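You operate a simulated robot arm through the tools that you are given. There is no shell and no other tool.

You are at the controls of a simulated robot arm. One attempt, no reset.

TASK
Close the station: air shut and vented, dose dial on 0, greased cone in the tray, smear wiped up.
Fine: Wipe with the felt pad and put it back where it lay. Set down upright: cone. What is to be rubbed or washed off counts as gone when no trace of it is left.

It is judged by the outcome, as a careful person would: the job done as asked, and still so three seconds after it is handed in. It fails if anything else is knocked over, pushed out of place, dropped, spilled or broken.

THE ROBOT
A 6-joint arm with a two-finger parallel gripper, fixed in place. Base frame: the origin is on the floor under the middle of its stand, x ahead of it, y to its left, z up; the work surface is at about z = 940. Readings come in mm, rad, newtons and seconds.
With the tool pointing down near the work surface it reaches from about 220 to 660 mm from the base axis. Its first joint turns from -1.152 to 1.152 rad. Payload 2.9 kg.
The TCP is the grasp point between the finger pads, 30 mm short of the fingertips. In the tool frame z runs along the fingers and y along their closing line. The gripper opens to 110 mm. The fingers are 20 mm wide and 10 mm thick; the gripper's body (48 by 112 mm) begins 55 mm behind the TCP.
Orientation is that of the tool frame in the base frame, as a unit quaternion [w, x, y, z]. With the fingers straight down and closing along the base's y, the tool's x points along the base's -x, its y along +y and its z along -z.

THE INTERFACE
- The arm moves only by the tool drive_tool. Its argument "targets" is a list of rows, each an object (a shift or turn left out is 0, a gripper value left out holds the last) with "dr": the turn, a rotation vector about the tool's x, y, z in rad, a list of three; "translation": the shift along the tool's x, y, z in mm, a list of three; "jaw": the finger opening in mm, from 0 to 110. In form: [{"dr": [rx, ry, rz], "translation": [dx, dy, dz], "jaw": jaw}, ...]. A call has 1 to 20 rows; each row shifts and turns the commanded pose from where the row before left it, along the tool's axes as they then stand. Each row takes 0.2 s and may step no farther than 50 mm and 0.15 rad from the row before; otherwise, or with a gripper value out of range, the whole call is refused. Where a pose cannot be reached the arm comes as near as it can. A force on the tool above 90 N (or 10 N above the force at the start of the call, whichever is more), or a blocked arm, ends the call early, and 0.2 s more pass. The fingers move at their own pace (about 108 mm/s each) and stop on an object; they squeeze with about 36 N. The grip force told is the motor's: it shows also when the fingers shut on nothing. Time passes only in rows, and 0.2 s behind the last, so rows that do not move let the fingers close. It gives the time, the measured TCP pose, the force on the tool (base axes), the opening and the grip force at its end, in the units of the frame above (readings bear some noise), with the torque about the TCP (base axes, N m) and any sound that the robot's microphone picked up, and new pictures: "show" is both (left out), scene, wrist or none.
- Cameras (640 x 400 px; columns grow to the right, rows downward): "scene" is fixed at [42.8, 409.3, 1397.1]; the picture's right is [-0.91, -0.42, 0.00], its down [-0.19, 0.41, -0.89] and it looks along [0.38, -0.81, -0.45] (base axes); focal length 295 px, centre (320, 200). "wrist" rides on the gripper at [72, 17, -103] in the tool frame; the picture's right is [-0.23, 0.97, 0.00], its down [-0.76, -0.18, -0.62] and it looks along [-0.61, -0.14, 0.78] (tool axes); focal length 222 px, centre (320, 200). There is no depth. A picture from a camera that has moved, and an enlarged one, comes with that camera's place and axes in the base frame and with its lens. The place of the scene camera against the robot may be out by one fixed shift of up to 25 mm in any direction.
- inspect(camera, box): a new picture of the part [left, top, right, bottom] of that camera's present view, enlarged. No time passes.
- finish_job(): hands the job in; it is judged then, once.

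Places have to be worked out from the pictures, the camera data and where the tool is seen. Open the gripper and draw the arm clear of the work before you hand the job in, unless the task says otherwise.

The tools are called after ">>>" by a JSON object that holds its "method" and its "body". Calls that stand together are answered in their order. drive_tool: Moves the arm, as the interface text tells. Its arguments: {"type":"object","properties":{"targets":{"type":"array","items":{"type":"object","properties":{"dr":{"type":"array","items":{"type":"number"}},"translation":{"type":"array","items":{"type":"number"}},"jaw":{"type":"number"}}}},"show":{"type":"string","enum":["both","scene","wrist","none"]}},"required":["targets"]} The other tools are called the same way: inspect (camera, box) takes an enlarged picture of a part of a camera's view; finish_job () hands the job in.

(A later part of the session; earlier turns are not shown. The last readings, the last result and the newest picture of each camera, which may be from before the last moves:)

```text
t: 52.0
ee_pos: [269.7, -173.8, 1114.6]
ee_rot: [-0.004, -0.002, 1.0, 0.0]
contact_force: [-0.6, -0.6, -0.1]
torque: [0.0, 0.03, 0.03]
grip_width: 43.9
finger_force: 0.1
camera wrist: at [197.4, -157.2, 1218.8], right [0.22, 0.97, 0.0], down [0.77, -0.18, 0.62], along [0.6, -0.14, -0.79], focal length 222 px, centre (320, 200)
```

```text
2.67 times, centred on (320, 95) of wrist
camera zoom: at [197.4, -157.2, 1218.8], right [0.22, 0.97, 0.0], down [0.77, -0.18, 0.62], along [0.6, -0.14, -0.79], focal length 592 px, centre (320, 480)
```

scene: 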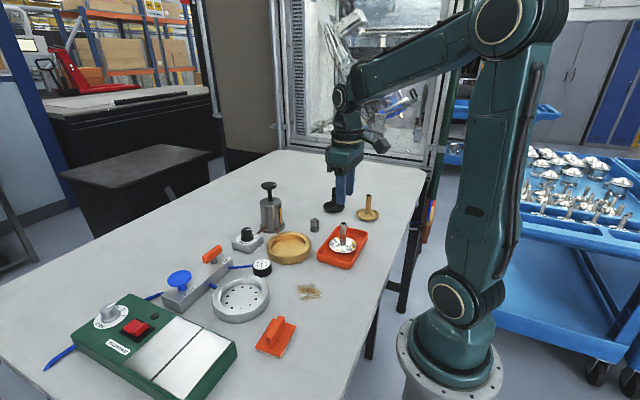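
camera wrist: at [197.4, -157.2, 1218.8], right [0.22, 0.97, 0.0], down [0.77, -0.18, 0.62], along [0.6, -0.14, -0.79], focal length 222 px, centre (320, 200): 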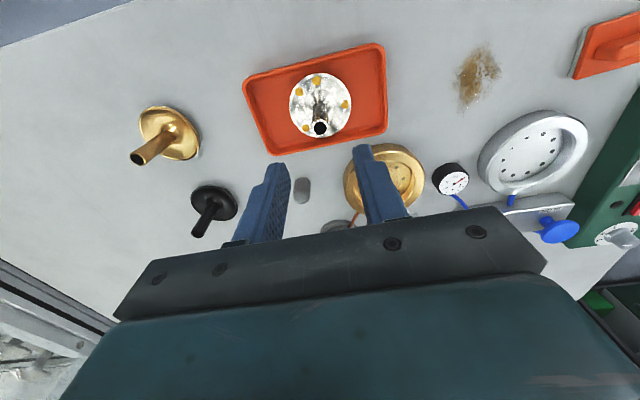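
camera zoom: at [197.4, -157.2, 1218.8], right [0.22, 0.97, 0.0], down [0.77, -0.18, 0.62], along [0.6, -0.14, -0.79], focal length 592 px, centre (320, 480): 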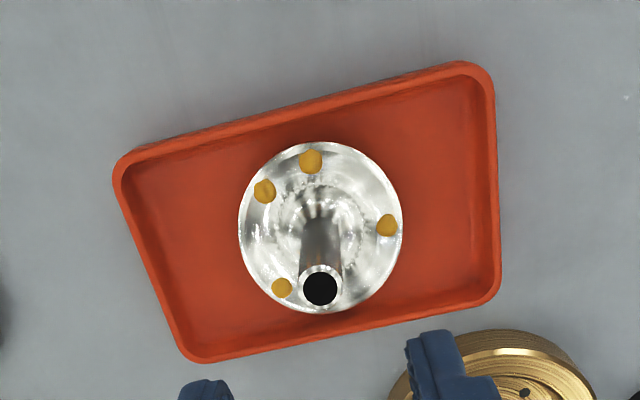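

The cone stands upright in the tray. Now I go over to the felt pad at (280, 126) to look at its handle from close by.

>>> {"method": "drive_tool", "body": {"targets": [{"translation": [-1.5, 43, -5]}, {"translation": [-1.5, 43, 0]}, {"translation": [-1.5, 43, 0]}, {"translation": [-1.5, 43, 0]}, {"translation": [-1.5, 43, 0]}, {"translation": [-1.5, 43, 0]}, {"translation": [-1.5, 42, 0]}, {}], "show": "both"}}

>>> {"method": "inspect", "body": {"camera": "wrist", "box": [200, 20, 440, 170]}}

>>> {"method": "inspect", "body": {"camera": "scene", "box": [235, 290, 315, 370]}}

```text
t: 53.8
ee_pos: [283.4, 127.7, 1119.3]
ee_rot: [-0.003, -0.001, 1.0, 0.0]
contact_force: [-0.7, 0.0, 0.8]
torque: [-0.01, 0.02, 0.0]
grip_width: 44.0
finger_force: 0.1
camera wrist: at [210.4, 143.1, 1223.8], right [0.22, 0.97, 0.0], down [0.77, -0.18, 0.62], along [0.6, -0.14, -0.79], focal length 222 px, centre (320, 200)
```

scene: 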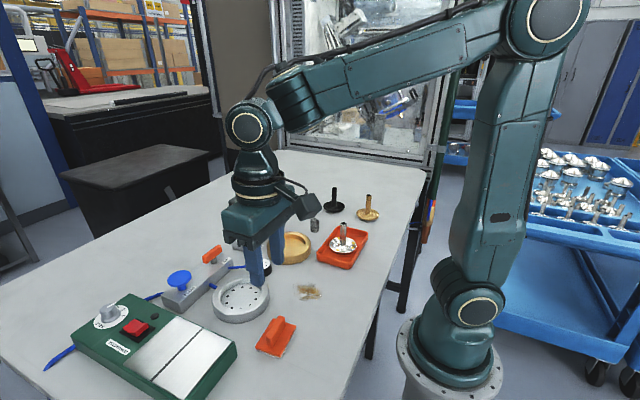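
wrist: 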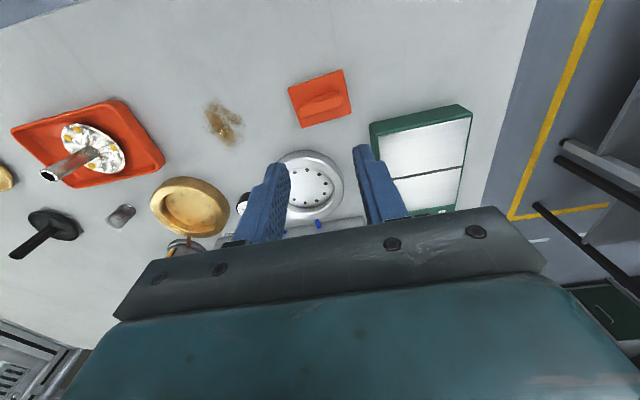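

```text
2.67 times, centred on (320, 95) of wrist
camera zoom: at [210.4, 143.1, 1223.8], right [0.22, 0.97, 0.0], down [0.77, -0.18, 0.62], along [0.6, -0.14, -0.79], focal length 592 px, centre (320, 480)
```

zoom: 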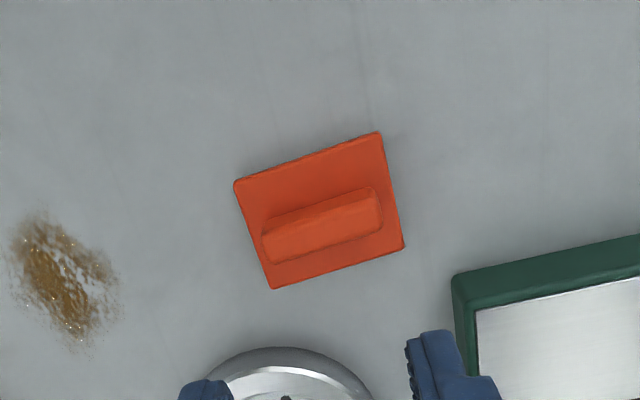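

```text
5.00 times, centred on (275, 330) of scene
camera zoom: at [42.8, 409.3, 1397.1], right [-0.91, -0.42, 0.0], down [-0.19, 0.41, -0.89], along [0.38, -0.81, -0.45], focal length 1474 px, centre (545, -450)
```

zoom: 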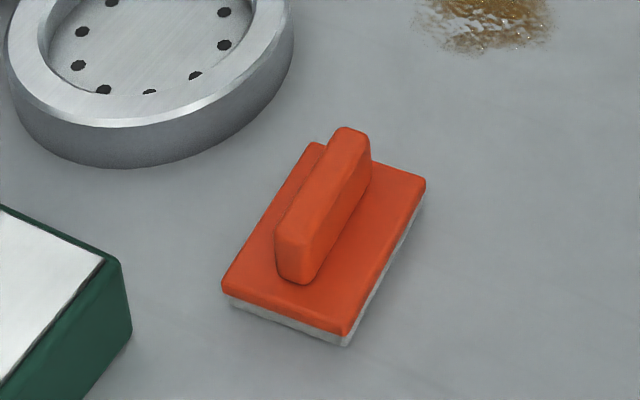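

The pad lies centred near (278.5, 128), turned about 3.6° counter-clockwise, handle along y, handle top near z 972. I centre over it and turn the tool by −1.634 rad so that the fingers close across the handle.

>>> {"method": "drive_tool", "body": {"targets": [{"translation": [4.9, 0.5, 0]}, {"dr": [0, 0, -0.1485]}, {"dr": [0, 0, -0.1485]}, {"dr": [0, 0, -0.1485]}, {"dr": [0, 0, -0.1485]}, {"dr": [0, 0, -0.1485]}, {"dr": [0, 0, -0.1485]}, {"dr": [0, 0, -0.1485]}, {"dr": [0, 0, -0.1485]}, {"dr": [0, 0, -0.1485]}, {"dr": [0, 0, -0.1485]}, {"dr": [0, 0, -0.149]}, {"translation": [0, 0, 40]}, {"translation": [0, 0, 30]}, {}], "show": "both"}}

>>> {"method": "inspect", "body": {"camera": "wrist", "box": [200, 60, 440, 210]}}

>>> {"method": "inspect", "body": {"camera": "scene", "box": [215, 260, 335, 380]}}

```text
t: 57.0
ee_pos: [276.1, 126.5, 1047.4]
ee_rot: [0.001, 0.73, -0.683, -0.002]
contact_force: [-0.6, -0.4, 0.5]
torque: [0.01, 0.04, -0.01]
grip_width: 43.9
finger_force: 0.2
camera wrist: at [263.7, 52.2, 1151.8], right [-0.99, 0.16, 0.01], down [0.13, 0.77, 0.62], along [0.1, 0.62, -0.78], focal length 222 px, centre (320, 200)
```

scene: 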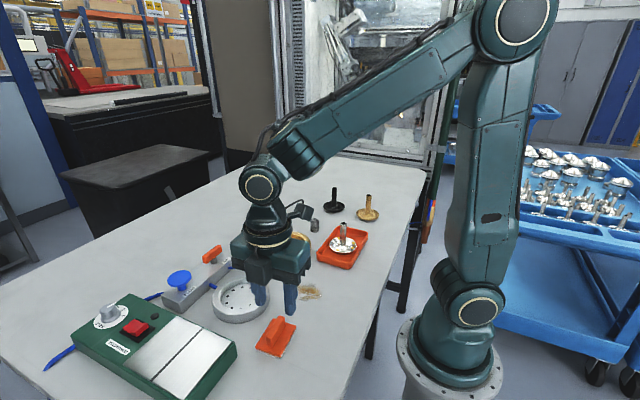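
wrist: 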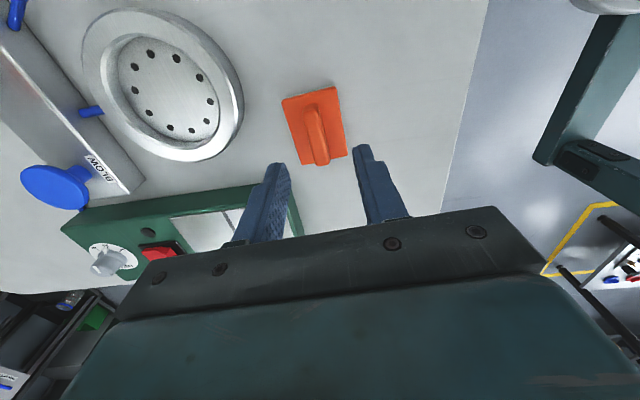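

```text
2.67 times, centred on (320, 135) of wrist
camera zoom: at [263.7, 52.2, 1151.8], right [-0.99, 0.16, 0.01], down [0.13, 0.77, 0.62], along [0.1, 0.62, -0.78], focal length 592 px, centre (320, 373)
```

zoom: 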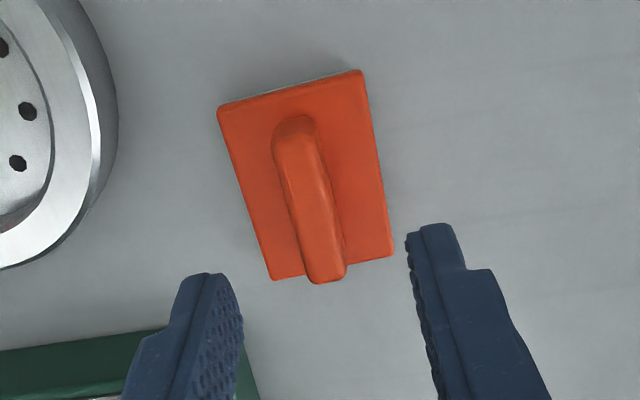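

```text
3.33 times, centred on (275, 320) of scene
camera zoom: at [42.9, 409.3, 1397.1], right [-0.91, -0.42, 0.0], down [-0.19, 0.41, -0.89], along [0.38, -0.81, -0.45], focal length 982 px, centre (470, -200)
```

zoom: 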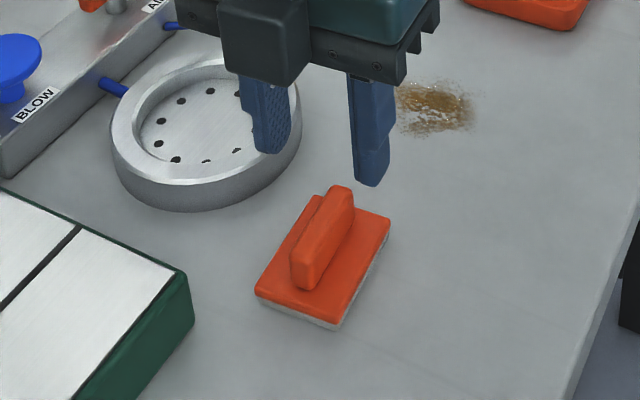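

The fingers line up with the handle's direction; the handle's centre is about 2 mm off toward +x and +y. I correct that and descend around the handle, staying above the pad's plate.

>>> {"method": "drive_tool", "body": {"targets": [{"translation": [-2.4, -1.8, 0]}, {"translation": [0, 0, 30]}, {"translation": [0, 0, 25]}, {}], "show": "wrist"}}

>>> {"method": "inspect", "body": {"camera": "wrist", "box": [220, 80, 420, 205]}}

>>> {"method": "inspect", "body": {"camera": "scene", "box": [235, 290, 315, 370]}}

```text
t: 58.0
ee_pos: [277.2, 130.5, 992.8]
ee_rot: [0.0, 0.73, -0.683, -0.002]
contact_force: [0.4, 0.1, -0.2]
torque: [-0.02, -0.02, 0.05]
grip_width: 43.8
finger_force: 0.0
camera wrist: at [264.5, 55.7, 1096.9], right [-0.99, 0.16, 0.01], down [0.13, 0.77, 0.62], along [0.1, 0.62, -0.78], focal length 222 px, centre (320, 200)
```

wrist: 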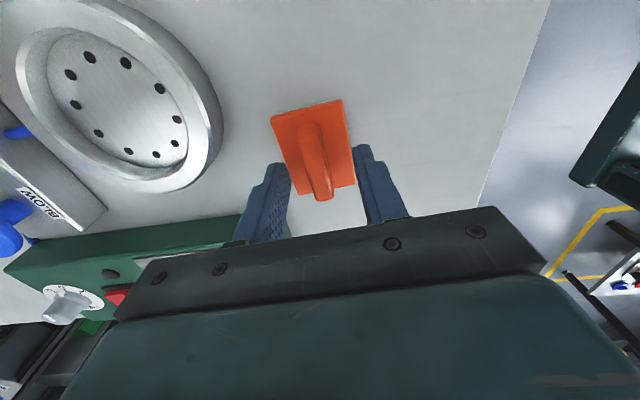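

```text
3.20 times, centred on (320, 142) of wrist
camera zoom: at [264.5, 55.7, 1096.9], right [-0.99, 0.16, 0.01], down [0.13, 0.77, 0.62], along [0.1, 0.62, -0.78], focal length 711 px, centre (320, 384)
```

zoom: 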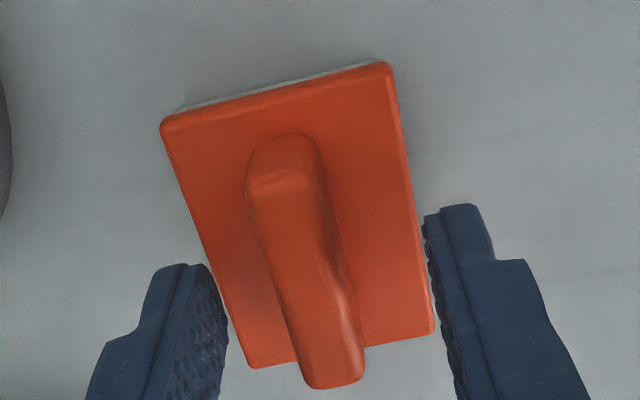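

```text
5.00 times, centred on (275, 330) of scene
camera zoom: at [42.9, 409.3, 1397.1], right [-0.91, -0.42, 0.0], down [-0.19, 0.41, -0.89], along [0.38, -0.81, -0.45], focal length 1474 px, centre (545, -450)
```

zoom: 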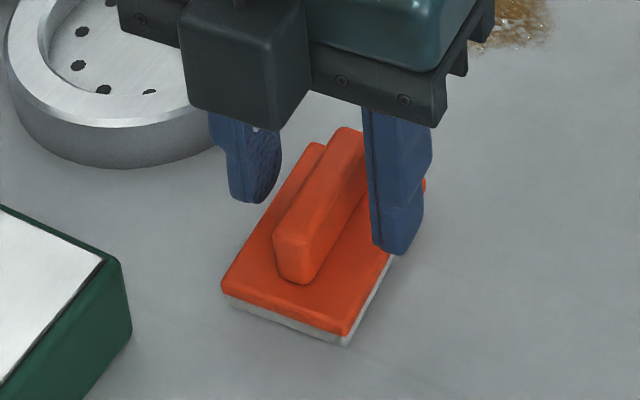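

The handle sits between the fingers, about 1.8 mm off toward +x. I correct this, go down 4 mm more and close on the handle.

>>> {"method": "drive_tool", "body": {"targets": [{"translation": [0, -1.8, 4]}, {}, {"jaw": 26}, {"jaw": 5}, {}, {}], "show": "wrist"}}

>>> {"method": "inspect", "body": {"camera": "scene", "box": [235, 290, 315, 370]}}

>>> {"method": "inspect", "body": {"camera": "wrist", "box": [220, 80, 420, 205]}}

```text
t: 59.4
ee_pos: [278.0, 129.2, 988.5]
ee_rot: [0.0, 0.731, -0.683, -0.002]
contact_force: [0.2, 0.1, 0.6]
torque: [0.03, 0.02, 0.04]
grip_width: 13.0
finger_force: 35.9
camera wrist: at [266.7, 55.7, 1093.3], right [-0.99, 0.16, 0.01], down [0.13, 0.77, 0.62], along [0.1, 0.62, -0.78], focal length 222 px, centre (320, 200)
```

wrist: 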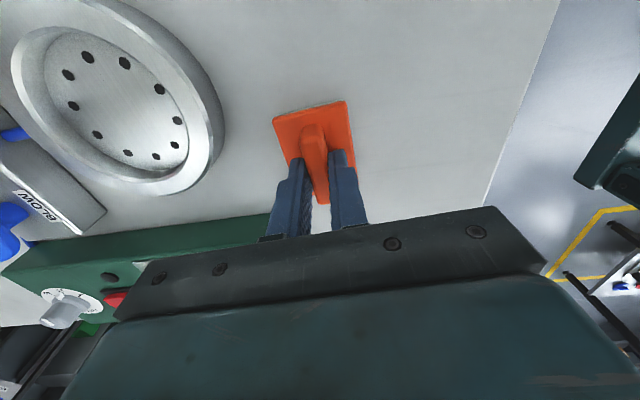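

```text
5.00 times, centred on (275, 330) of scene
camera zoom: at [42.9, 409.3, 1397.1], right [-0.91, -0.42, 0.0], down [-0.19, 0.41, -0.89], along [0.38, -0.81, -0.45], focal length 1474 px, centre (545, -450)
```

zoom: 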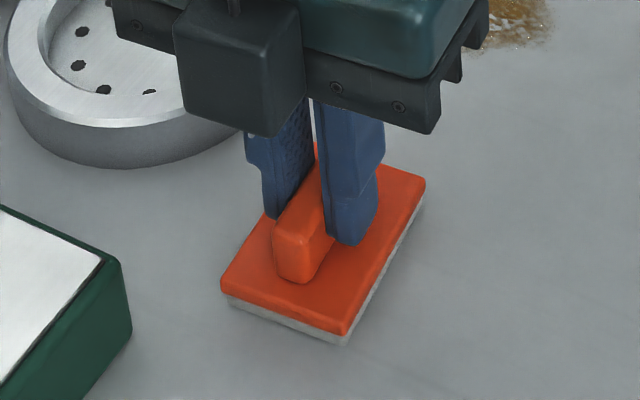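

```text
3.20 times, centred on (320, 142) of wrist
camera zoom: at [266.7, 55.7, 1093.3], right [-0.99, 0.16, 0.01], down [0.13, 0.77, 0.62], along [0.1, 0.62, -0.78], focal length 711 px, centre (320, 384)
```

zoom: 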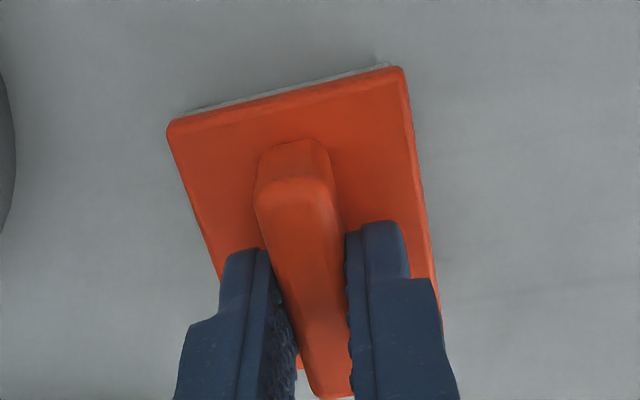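

The pad is held (13 mm handle) and has not shifted. I lift it 60 mm and carry it above the smear, then lower to a few millimetres over the table.

>>> {"method": "drive_tool", "body": {"targets": [{"translation": [0, 0, -10]}, {"translation": [0, 0, -25]}, {"translation": [0, 0, -25]}, {"translation": [40, 2, 0]}, {"translation": [40, 2, 0]}, {"translation": [39, 1, 0]}, {}], "show": "both"}}

>>> {"method": "inspect", "body": {"camera": "scene", "box": [245, 230, 365, 350]}}

>>> {"method": "inspect", "body": {"camera": "wrist", "box": [220, 60, 420, 185]}}

```text
t: 61.0
ee_pos: [284.6, 7.6, 1049.3]
ee_rot: [0.001, 0.731, -0.683, -0.002]
contact_force: [0.4, 0.5, -0.7]
torque: [-0.01, 0.0, -0.02]
grip_width: 12.6
finger_force: 36.2
camera wrist: at [272.2, -65.5, 1153.2], right [-0.99, 0.16, 0.01], down [0.13, 0.77, 0.62], along [0.1, 0.62, -0.78], focal length 222 px, centre (320, 200)
```

scene: 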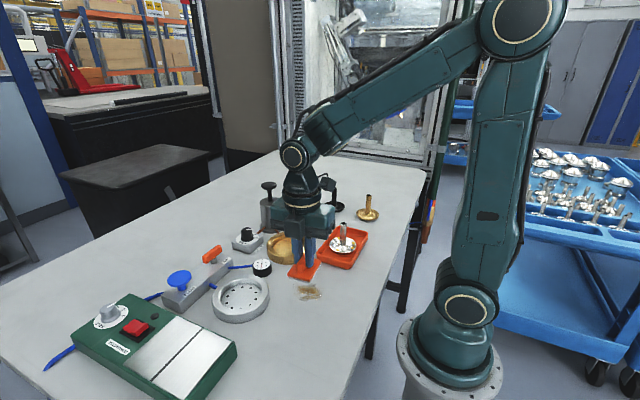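
wrist: 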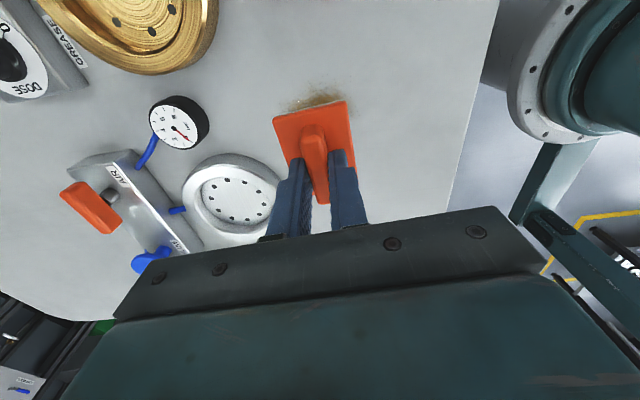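

```text
3.33 times, centred on (305, 290) of scene
camera zoom: at [42.9, 409.2, 1397.1], right [-0.91, -0.42, 0.0], down [-0.19, 0.41, -0.89], along [0.38, -0.81, -0.45], focal length 982 px, centre (370, -100)
```

zoom: 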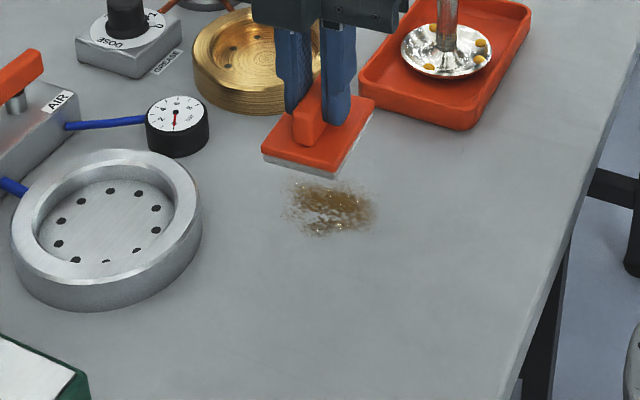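

```text
3.20 times, centred on (320, 122) of wrist
camera zoom: at [272.2, -65.5, 1153.2], right [-0.99, 0.16, 0.01], down [0.13, 0.77, 0.62], along [0.1, 0.62, -0.78], focal length 711 px, centre (320, 448)
```

zoom: 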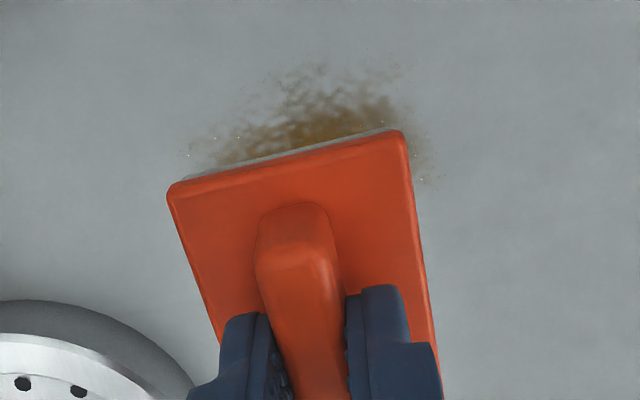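

The pad hovers over the smear's +y part, the smear covering roughly x 250–322, y −30 to +28. I lower it until it presses lightly on the table.

>>> {"method": "drive_tool", "body": {"targets": [{"translation": [0, 0, 25]}, {"translation": [0, 0, 25]}, {"translation": [0, 0, 8]}, {"translation": [0, 0, 3]}, {}], "show": "none"}}

```text
t: 62.2
ee_pos: [280.7, 9.5, 989.3]
ee_rot: [0.002, 0.73, -0.683, -0.002]
contact_force: [-3.2, 1.3, 14.3]
torque: [0.0, 0.0, 0.02]
grip_width: 12.7
finger_force: 35.2
```

It presses with 14 N. I rub back and forth along x over the whole smear, in two lanes.

>>> {"method": "drive_tool", "body": {"targets": [{"translation": [2.1, -29.9, 0]}, {"translation": [-2.1, 29.9, 0]}, {"translation": [-2.1, 29.9, 0]}, {"translation": [2.1, -29.9, 0]}, {"translation": [2.1, -29.9, 0]}, {"translation": [18, 1.2, 0]}, {"translation": [-2.1, 29.9, 0]}, {"translation": [-2.1, 29.9, 0]}, {"translation": [2.1, -29.9, 0]}, {"translation": [2.1, -29.9, 0]}, {"translation": [-2.1, 29.9, 0]}, {}], "show": "both"}}

>>> {"method": "inspect", "body": {"camera": "scene", "box": [245, 230, 365, 350]}}

>>> {"method": "inspect", "body": {"camera": "wrist", "box": [220, 60, 420, 185]}}

```text
t: 64.8
ee_pos: [281.9, -4.5, 988.9]
ee_rot: [0.0, 0.73, -0.684, 0.0]
contact_force: [7.8, 0.2, 23.3]
torque: [0.01, -0.25, 0.0]
grip_width: 13.0
finger_force: 36.0
camera wrist: at [269.3, -79.4, 1092.0], right [-0.99, 0.16, 0.0], down [0.13, 0.77, 0.62], along [0.1, 0.62, -0.78], focal length 222 px, centre (320, 200)
```

scene: 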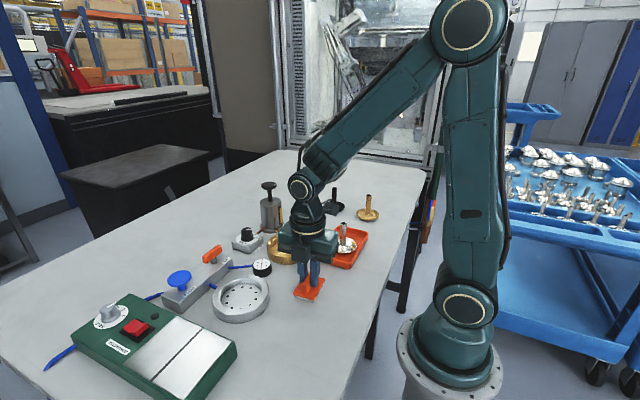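
wrist: 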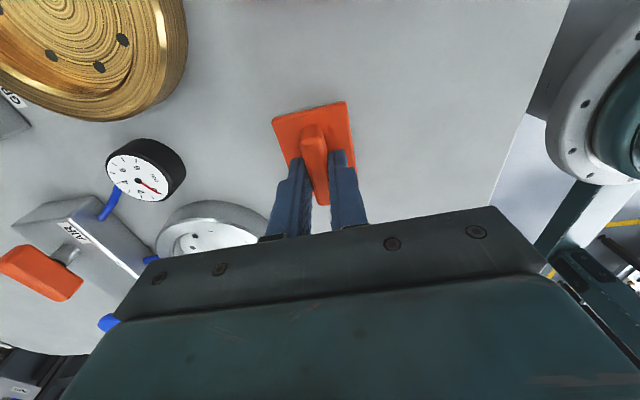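

```text
3.33 times, centred on (305, 290) of scene
camera zoom: at [42.9, 409.3, 1397.1], right [-0.91, -0.42, 0.0], down [-0.19, 0.41, -0.89], along [0.38, -0.81, -0.45], focal length 982 px, centre (370, -100)
```

zoom: 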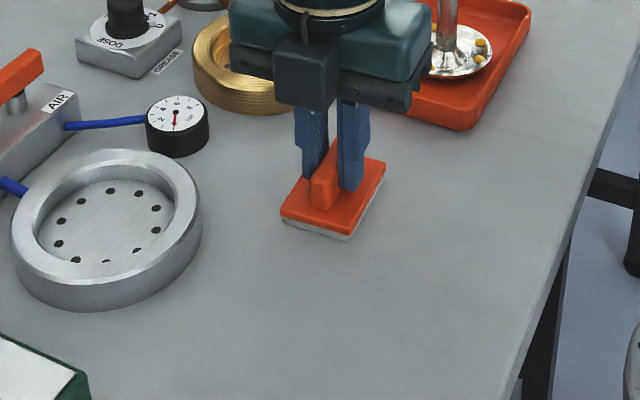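

```text
3.20 times, centred on (320, 122) of wrist
camera zoom: at [269.3, -79.4, 1092.0], right [-0.99, 0.16, 0.0], down [0.13, 0.77, 0.62], along [0.1, 0.62, -0.78], focal length 711 px, centre (320, 448)
```

zoom: 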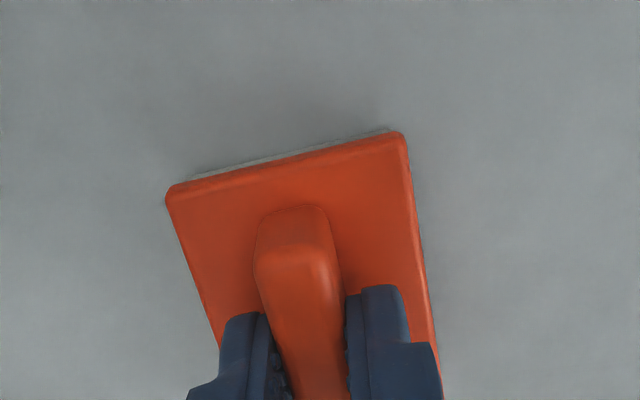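

The smear is already going away. I rub more lanes farther out on both sides to catch the faint specks at the edges.

>>> {"method": "drive_tool", "body": {"targets": [{"translation": [12, 0.8, 0]}, {"translation": [-2.2, 31.9, 0]}, {"translation": [2.2, -31.9, 0]}, {"translation": [2.3, -33.9, 0]}, {"translation": [-2.3, 33.9, 0]}, {"translation": [-35.9, -2.4, 0]}, {"translation": [1.9, -27.9, 0]}, {"translation": [-1.9, 27.9, 0]}, {"translation": [-2.3, 33.9, 0]}, {"translation": [2.3, -33.9, 0]}, {"translation": [14, 0.9, 0]}, {"translation": [-2.3, 33.9, 0]}, {"translation": [2.3, -33.9, 0]}, {"translation": [2.3, -33.9, 0]}, {"translation": [-2.3, 33.9, 0]}, {}], "show": "none"}}

```text
t: 68.2
ee_pos: [282.2, 0.3, 994.2]
ee_rot: [0.002, 0.73, -0.683, -0.003]
contact_force: [0.0, 0.8, -0.6]
torque: [0.0, 0.03, 0.04]
grip_width: 12.9
finger_force: 36.2
```

The press force has vanished and the tool stands about 5 mm higher than before, so I look at what happened.

>>> {"method": "drive_tool", "body": {"targets": [{}], "show": "both"}}

>>> {"method": "inspect", "body": {"camera": "scene", "box": [245, 230, 365, 350]}}

>>> {"method": "inspect", "body": {"camera": "wrist", "box": [220, 60, 420, 185]}}

```text
t: 68.6
ee_pos: [282.5, 0.6, 993.6]
ee_rot: [0.002, 0.73, -0.683, -0.002]
contact_force: [0.4, 0.4, -0.7]
torque: [0.02, -0.01, 0.0]
grip_width: 13.0
finger_force: 36.1
camera wrist: at [269.7, -73.9, 1096.4], right [-0.99, 0.16, 0.01], down [0.13, 0.77, 0.62], along [0.1, 0.62, -0.78], focal length 222 px, centre (320, 200)
```

scene: 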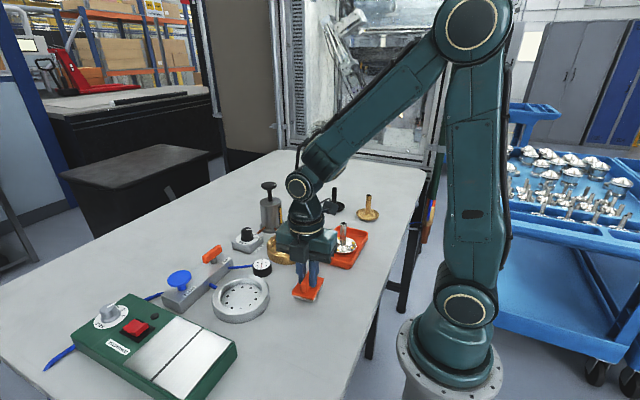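
wrist: 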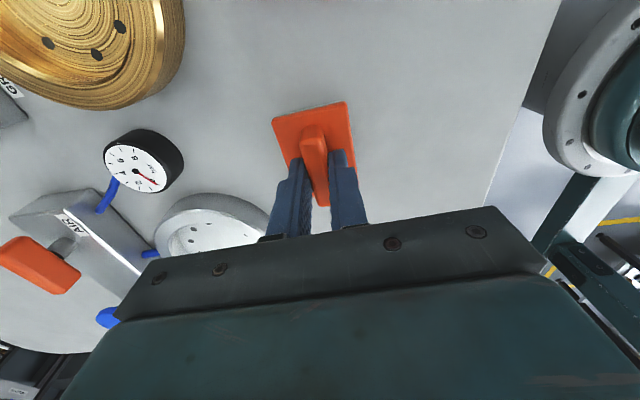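

```text
3.33 times, centred on (305, 290) of scene
camera zoom: at [42.9, 409.3, 1397.1], right [-0.91, -0.42, 0.0], down [-0.19, 0.41, -0.89], along [0.38, -0.81, -0.45], focal length 982 px, centre (370, -100)
```

zoom: 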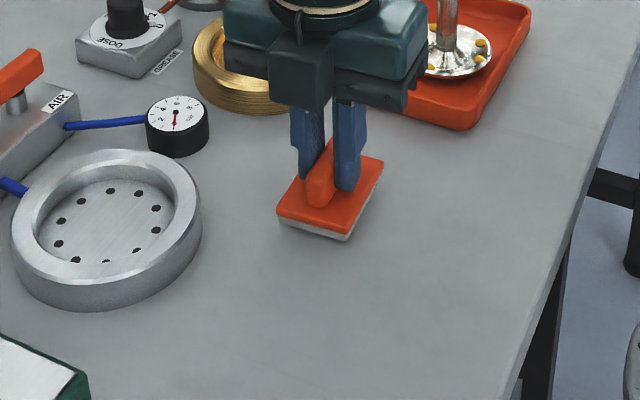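

```text
3.20 times, centred on (320, 122) of wrist
camera zoom: at [269.7, -73.9, 1096.4], right [-0.99, 0.16, 0.01], down [0.13, 0.77, 0.62], along [0.1, 0.62, -0.78], focal length 711 px, centre (320, 448)
```

zoom: 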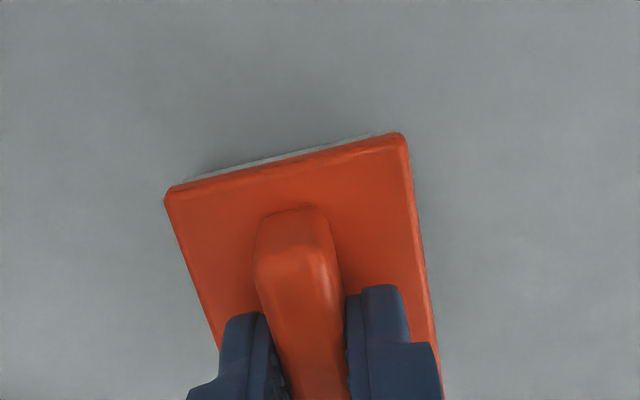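

The pad hovers a few millimetres above the clean-looking table. I wait a moment to see whether the arm settles back.

>>> {"method": "drive_tool", "body": {"targets": [{}, {}, {}, {}], "show": "none"}}

```text
t: 69.6
ee_pos: [281.8, -1.1, 992.1]
ee_rot: [0.001, 0.73, -0.684, -0.003]
contact_force: [-0.1, -0.3, 0.4]
torque: [0.0, 0.0, -0.02]
grip_width: 12.8
finger_force: 36.0
```

It is slowly settling back to the commanded height (the controller lags after pressing). I lift the pad and move it aside toward +y to look at the table where the smear was.

>>> {"method": "drive_tool", "body": {"targets": [{"translation": [0, 0, -20]}, {"translation": [0, 0, -41]}, {"translation": [-30, -2, 0]}, {"translation": [-30, -2, 0]}, {}, {}], "show": "both"}}

>>> {"method": "inspect", "body": {"camera": "scene", "box": [265, 250, 355, 330]}}

>>> {"method": "inspect", "body": {"camera": "wrist", "box": [180, 0, 460, 140]}}

```text
t: 71.0
ee_pos: [281.3, 59.7, 1051.0]
ee_rot: [0.001, 0.73, -0.684, -0.002]
contact_force: [-0.5, 0.8, 0.4]
torque: [0.03, -0.02, 0.0]
grip_width: 12.8
finger_force: 35.8
camera wrist: at [270.0, -14.0, 1154.8], right [-0.99, 0.16, 0.01], down [0.13, 0.77, 0.62], along [0.1, 0.62, -0.78], focal length 222 px, centre (320, 200)
```

scene: 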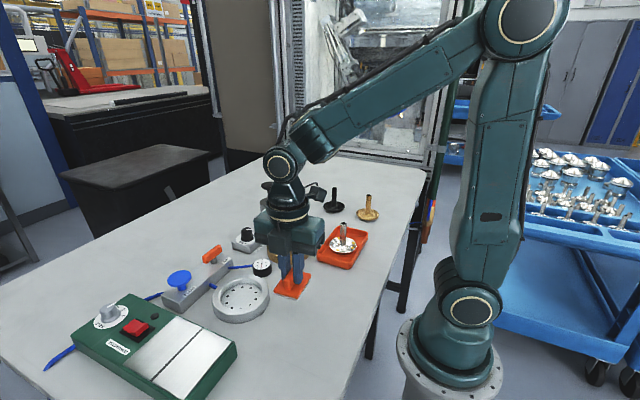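
wrist: 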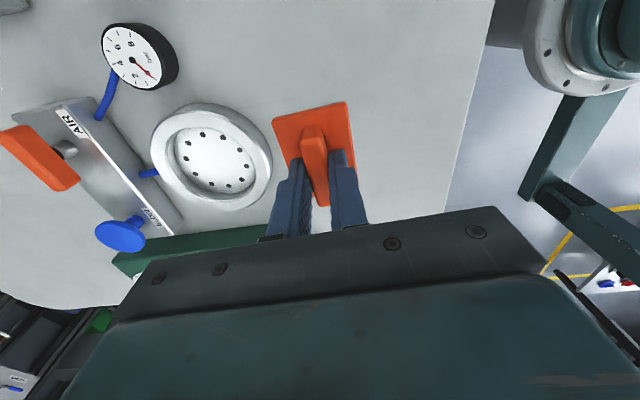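

```text
5.00 times, centred on (310, 290) of scene
camera zoom: at [42.8, 409.3, 1397.1], right [-0.91, -0.42, 0.0], down [-0.19, 0.41, -0.89], along [0.38, -0.81, -0.45], focal length 1474 px, centre (370, -250)
```

zoom: 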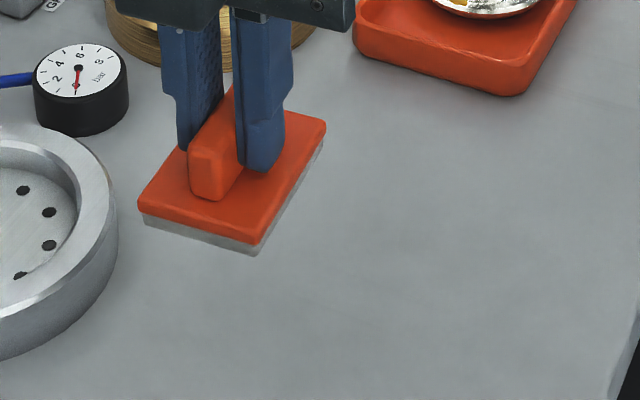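

```text
2.29 times, centred on (320, 70) of wrist
camera zoom: at [270.0, -14.0, 1154.8], right [-0.99, 0.16, 0.01], down [0.13, 0.77, 0.62], along [0.1, 0.62, -0.78], focal length 508 px, centre (320, 497)
```

zoom: 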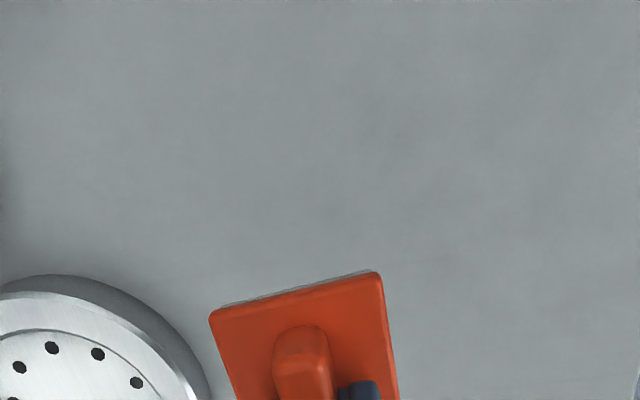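

The smear looks gone, but I check closely for a faint remaining trace around (250, 0).

>>> {"method": "inspect", "body": {"camera": "wrist", "box": [300, 10, 412, 80]}}

>>> {"method": "inspect", "body": {"camera": "wrist", "box": [220, 0, 332, 70]}}

>>> {"method": "inspect", "body": {"camera": "scene", "box": [290, 265, 346, 300]}}

```text
5.71 times, centred on (356, 45) of wrist
camera zoom: at [270.0, -14.0, 1154.8], right [-0.99, 0.16, 0.01], down [0.13, 0.77, 0.62], along [0.1, 0.62, -0.78], focal length 1269 px, centre (114, 1086)
```

zoom: 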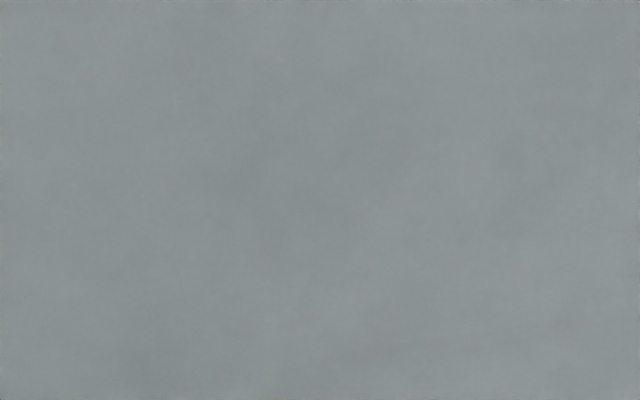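

```text
5.71 times, centred on (276, 35) of wrist
camera zoom: at [270.0, -14.0, 1154.8], right [-0.99, 0.16, 0.01], down [0.13, 0.77, 0.62], along [0.1, 0.62, -0.78], focal length 1269 px, centre (571, 1143)
```

zoom: 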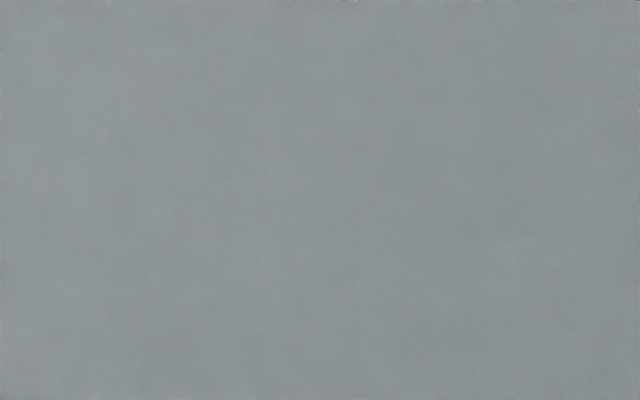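

```text
11.43 times, centred on (318, 282) of scene
camera zoom: at [42.8, 409.3, 1397.1], right [-0.91, -0.42, 0.0], down [-0.19, 0.41, -0.89], along [0.38, -0.81, -0.45], focal length 3368 px, centre (343, -743)
```

zoom: 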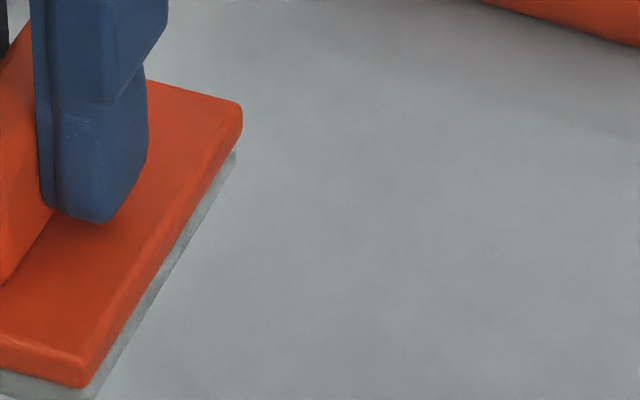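

No trace is visible. Since the second rubbing had lost contact partway, I do one more pass to be safe, checking the press force in shorter calls.

>>> {"method": "drive_tool", "body": {"targets": [{"translation": [30, 2, 0]}, {"translation": [30, 2, 0]}, {"translation": [0, 0, 30]}, {"translation": [0, 0, 20]}, {"translation": [0, 0, 8]}, {"translation": [0, 0, 2.5]}, {}, {}], "show": "none"}}

```text
t: 72.8
ee_pos: [281.0, 0.7, 990.3]
ee_rot: [0.001, 0.73, -0.683, -0.003]
contact_force: [0.1, 0.4, -0.5]
torque: [-0.04, -0.01, 0.02]
grip_width: 13.0
finger_force: 36.5
```

No contact yet at z 990.3, so I lower a little more.

>>> {"method": "drive_tool", "body": {"targets": [{"translation": [0, 0, 1.5]}, {"translation": [0, 0, 1]}, {}], "show": "none"}}

```text
t: 73.6
ee_pos: [280.0, 2.1, 988.0]
ee_rot: [0.002, 0.73, -0.684, -0.002]
contact_force: [0.2, 0.1, -1.0]
torque: [0.0, 0.01, 0.02]
grip_width: 13.1
finger_force: 35.6
```

Still none; perhaps the handle slid up a little in the grip. I lower on in small steps.

>>> {"method": "drive_tool", "body": {"targets": [{"translation": [0, 0, 1]}, {"translation": [0, 0, 1]}, {}], "show": "none"}}

>>> {"method": "inspect", "body": {"camera": "scene", "box": [270, 250, 350, 310]}}

>>> {"method": "inspect", "body": {"camera": "wrist", "box": [220, 80, 420, 205]}}

```text
t: 74.4
ee_pos: [282.4, 0.9, 986.8]
ee_rot: [0.002, 0.73, -0.683, -0.001]
contact_force: [-5.4, -1.9, 23.7]
torque: [-0.04, 0.04, -0.04]
grip_width: 12.9
finger_force: 35.7
```

```text
6.67 times, centred on (310, 280) of scene
camera zoom: at [42.5, 409.2, 1397.1], right [-0.91, -0.42, 0.0], down [-0.19, 0.41, -0.89], along [0.38, -0.81, -0.45], focal length 1965 px, centre (387, -333)
```

zoom: 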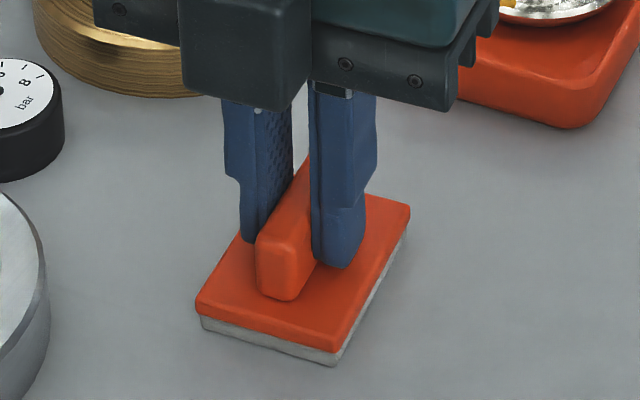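

```text
3.20 times, centred on (320, 142) of wrist
camera zoom: at [269.6, -72.3, 1090.8], right [-0.99, 0.16, 0.0], down [0.13, 0.77, 0.62], along [0.1, 0.62, -0.78], focal length 711 px, centre (320, 384)
```

zoom: 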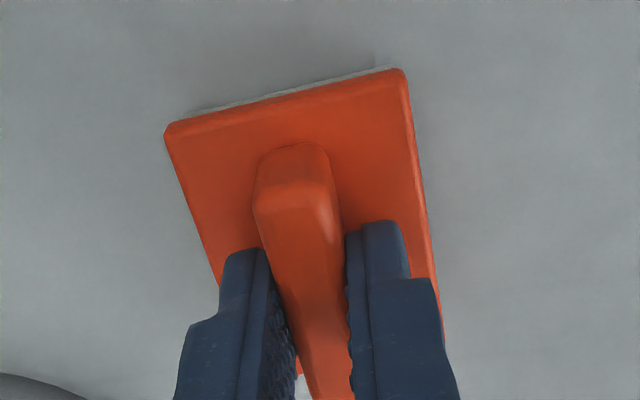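

Contact is back with 24 N at z 987. I rub again over the full range in short calls.

>>> {"method": "drive_tool", "body": {"targets": [{"translation": [2.1, -29.9, 0]}, {"translation": [-2.1, 29.9, 0]}, {"translation": [-2.1, 29.9, 0]}, {"translation": [2.1, -29.9, 0]}, {"translation": [14, 0.9, 0]}, {"translation": [2.1, -29.9, 0]}, {"translation": [-2.1, 29.9, 0]}, {"translation": [-2.1, 29.9, 0]}, {"translation": [2.1, -29.9, 0]}, {}], "show": "none"}}

```text
t: 76.6
ee_pos: [279.9, -12.3, 983.7]
ee_rot: [0.002, 0.73, -0.684, -0.003]
contact_force: [-0.2, 0.6, -0.6]
torque: [0.0, -0.04, 0.0]
grip_width: 12.8
finger_force: 36.5
```

No contact again while the tool stands lower: the handle is creeping up in the grip. I look at it before going on.

>>> {"method": "drive_tool", "body": {"targets": [{}], "show": "both"}}

>>> {"method": "inspect", "body": {"camera": "scene", "box": [270, 250, 350, 310]}}

>>> {"method": "inspect", "body": {"camera": "wrist", "box": [220, 80, 420, 205]}}

```text
t: 77.0
ee_pos: [281.9, -12.4, 984.2]
ee_rot: [0.002, 0.73, -0.683, -0.002]
contact_force: [0.2, 0.0, -1.8]
torque: [0.02, 0.01, -0.01]
grip_width: 13.0
finger_force: 36.1
camera wrist: at [268.9, -86.0, 1088.2], right [-0.99, 0.16, 0.01], down [0.13, 0.77, 0.62], along [0.1, 0.62, -0.78], focal length 222 px, centre (320, 200)
```

scene: 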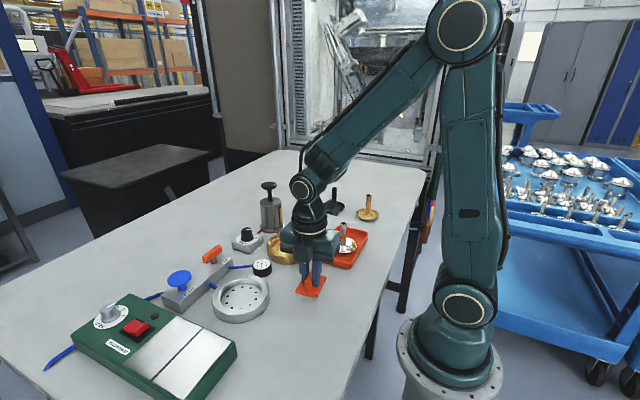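
wrist: 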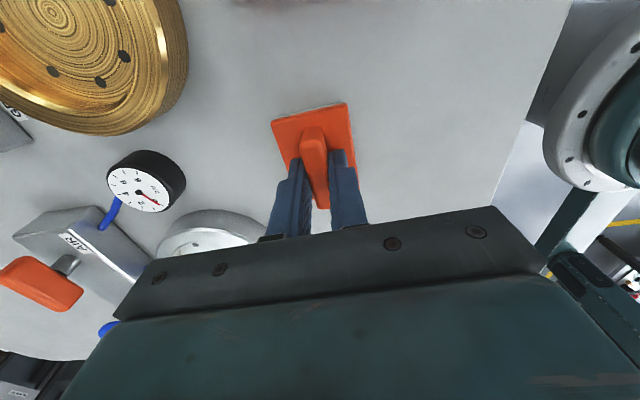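

```text
6.67 times, centred on (310, 280) of scene
camera zoom: at [42.9, 409.3, 1397.1], right [-0.91, -0.42, 0.0], down [-0.19, 0.41, -0.89], along [0.38, -0.81, -0.45], focal length 1965 px, centre (387, -333)
```

zoom: 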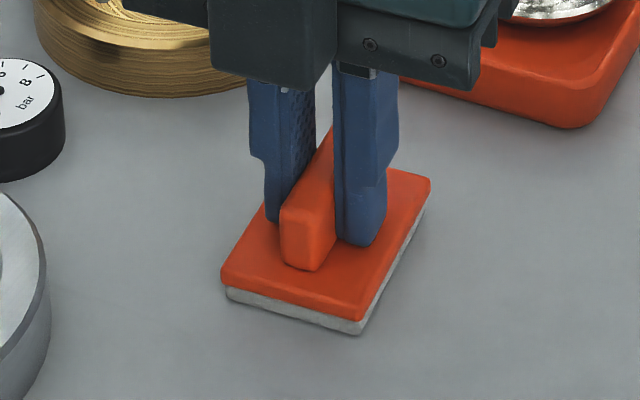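

```text
3.20 times, centred on (320, 142) of wrist
camera zoom: at [268.9, -86.0, 1088.2], right [-0.99, 0.16, 0.01], down [0.13, 0.77, 0.62], along [0.1, 0.62, -0.78], focal length 711 px, centre (320, 384)
```

zoom: 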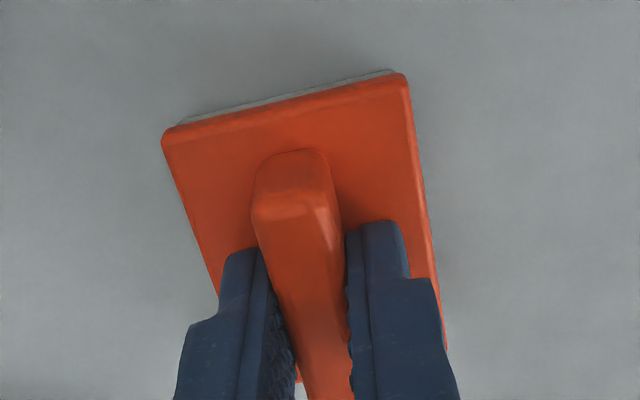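

The pad crept up about 4–5 mm in the fingers but stays level; the table looks clean. I lift, move aside toward home and check the wiped area once more.

>>> {"method": "drive_tool", "body": {"targets": [{"translation": [0, 0, -25]}, {"translation": [0, 0, -40]}, {"translation": [-37, -1.7, 0]}, {"translation": [-37, -1.7, 0]}, {}, {}], "show": "both"}}

>>> {"method": "inspect", "body": {"camera": "wrist", "box": [200, 0, 420, 110]}}

>>> {"method": "inspect", "body": {"camera": "scene", "box": [275, 260, 355, 320]}}

```text
t: 78.4
ee_pos: [279.6, 60.5, 1049.0]
ee_rot: [0.001, 0.73, -0.683, -0.003]
contact_force: [0.1, 0.8, -1.1]
torque: [0.0, -0.01, -0.02]
grip_width: 13.0
finger_force: 36.4
camera wrist: at [267.5, -13.4, 1152.9], right [-0.99, 0.16, 0.01], down [0.13, 0.77, 0.62], along [0.1, 0.62, -0.78], focal length 222 px, centre (320, 200)
```

scene: 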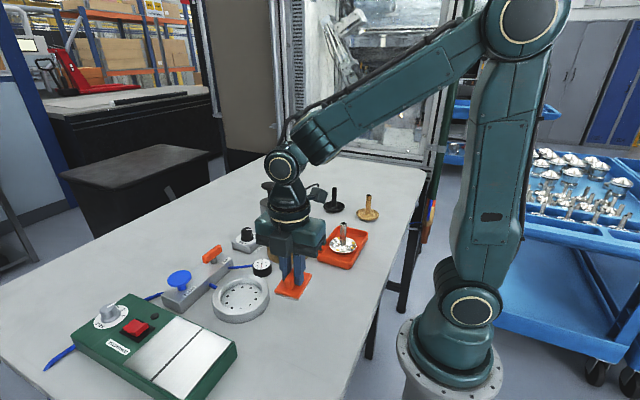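
wrist: 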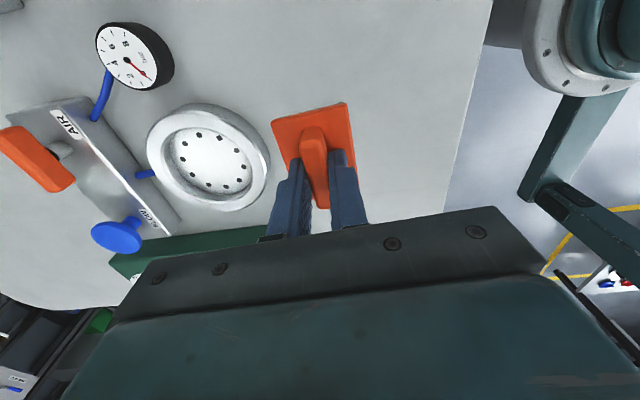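

```text
2.91 times, centred on (310, 55) of wrist
camera zoom: at [267.5, -13.4, 1152.9], right [-0.99, 0.16, 0.01], down [0.13, 0.77, 0.62], along [0.1, 0.62, -0.78], focal length 646 px, centre (349, 622)
```

zoom: 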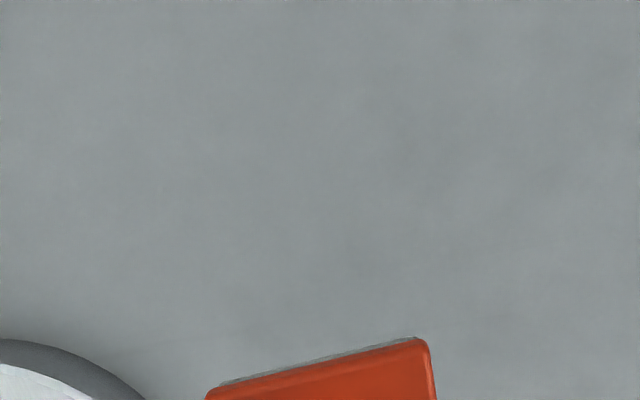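

```text
6.67 times, centred on (315, 290) of scene
camera zoom: at [42.8, 409.3, 1397.1], right [-0.91, -0.42, 0.0], down [-0.19, 0.41, -0.89], along [0.38, -0.81, -0.45], focal length 1965 px, centre (353, -400)
```

zoom: 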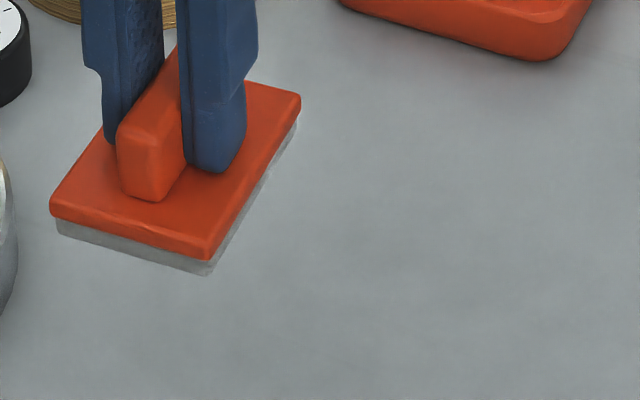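

The table is clean. I carry the pad back over the place where it lay and lower it most of the way.

>>> {"method": "drive_tool", "body": {"targets": [{"translation": [-33.5, -1.5, 0]}, {"translation": [-33.6, -1.5, 0]}, {}, {"translation": [0, 0, 30]}, {"translation": [0, 0, 20]}, {"translation": [0, 0, 6]}, {}, {}, {}], "show": "none"}}

>>> {"method": "inspect", "body": {"camera": "scene", "box": [235, 290, 315, 370]}}

>>> {"method": "inspect", "body": {"camera": "wrist", "box": [220, 80, 420, 205]}}

```text
t: 80.4
ee_pos: [278.8, 130.4, 992.5]
ee_rot: [0.002, 0.73, -0.683, -0.003]
contact_force: [-0.2, -0.6, -1.0]
torque: [0.0, -0.06, -0.01]
grip_width: 13.0
finger_force: 36.0
```

```text
5.00 times, centred on (275, 330) of scene
camera zoom: at [42.9, 409.3, 1397.1], right [-0.91, -0.42, 0.0], down [-0.19, 0.41, -0.89], along [0.38, -0.81, -0.45], focal length 1474 px, centre (545, -450)
```

zoom: 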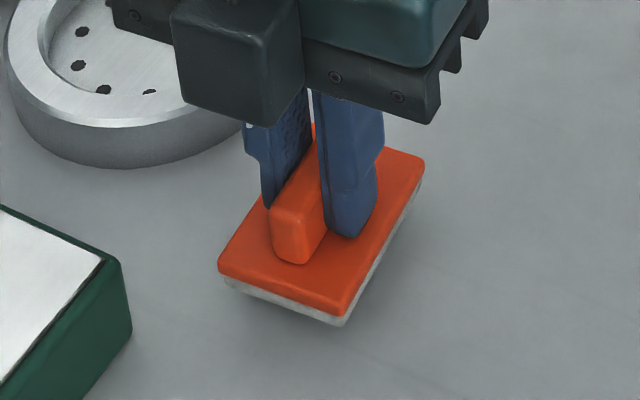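

```text
3.20 times, centred on (320, 142) of wrist
camera zoom: at [266.6, 56.1, 1097.9], right [-0.99, 0.16, 0.01], down [0.13, 0.77, 0.62], along [0.1, 0.62, -0.78], focal length 711 px, centre (320, 384)
```

zoom: 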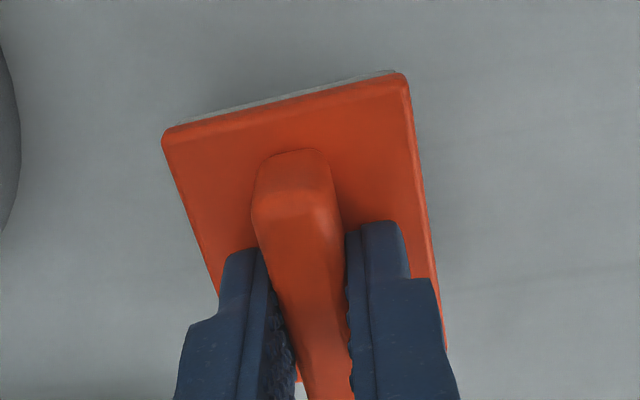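

The pad's corners are directly above their old places (within about 1 mm), hovering roughly 9 mm. I lower it slowly to contact.

>>> {"method": "drive_tool", "body": {"targets": [{"translation": [0, 0, 4]}, {"translation": [0, 0, 2]}, {"translation": [0, 0, 1]}, {}, {}], "show": "none"}}

```text
t: 81.6
ee_pos: [278.2, 130.1, 987.4]
ee_rot: [0.001, 0.73, -0.683, -0.002]
contact_force: [-0.7, -0.3, -0.5]
torque: [-0.02, 0.02, -0.04]
grip_width: 13.0
finger_force: 36.3
```

Not touching yet at 987; I go on downward by single millimetres.

>>> {"method": "drive_tool", "body": {"targets": [{"translation": [0, 0, 1]}, {"translation": [0, 0, 1]}, {"translation": [0, 0, 1]}, {}], "show": "none"}}

```text
t: 82.6
ee_pos: [277.9, 129.4, 984.9]
ee_rot: [0.001, 0.731, -0.683, -0.003]
contact_force: [-0.9, -0.3, -0.1]
torque: [0.01, 0.01, 0.02]
grip_width: 12.9
finger_force: 35.8
```

>>> {"method": "drive_tool", "body": {"targets": [{"translation": [0, 0, 1]}, {"translation": [0, 0, 1]}, {}, {}], "show": "none"}}

>>> {"method": "inspect", "body": {"camera": "scene", "box": [235, 290, 315, 370]}}

```text
t: 83.6
ee_pos: [277.7, 129.8, 983.3]
ee_rot: [-0.001, 0.731, -0.683, -0.003]
contact_force: [-8.5, 0.3, 47.0]
torque: [-0.26, 0.12, -0.02]
grip_width: 13.0
finger_force: 35.7
```

```text
5.00 times, centred on (275, 330) of scene
camera zoom: at [42.2, 409.1, 1397.2], right [-0.91, -0.42, 0.0], down [-0.19, 0.41, -0.89], along [0.38, -0.81, -0.45], focal length 1474 px, centre (545, -450)
```

zoom: 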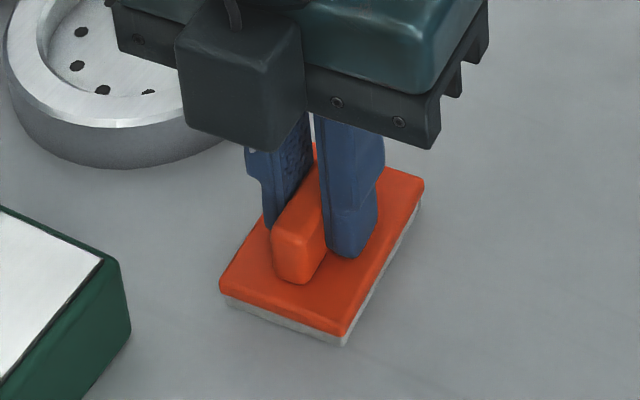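

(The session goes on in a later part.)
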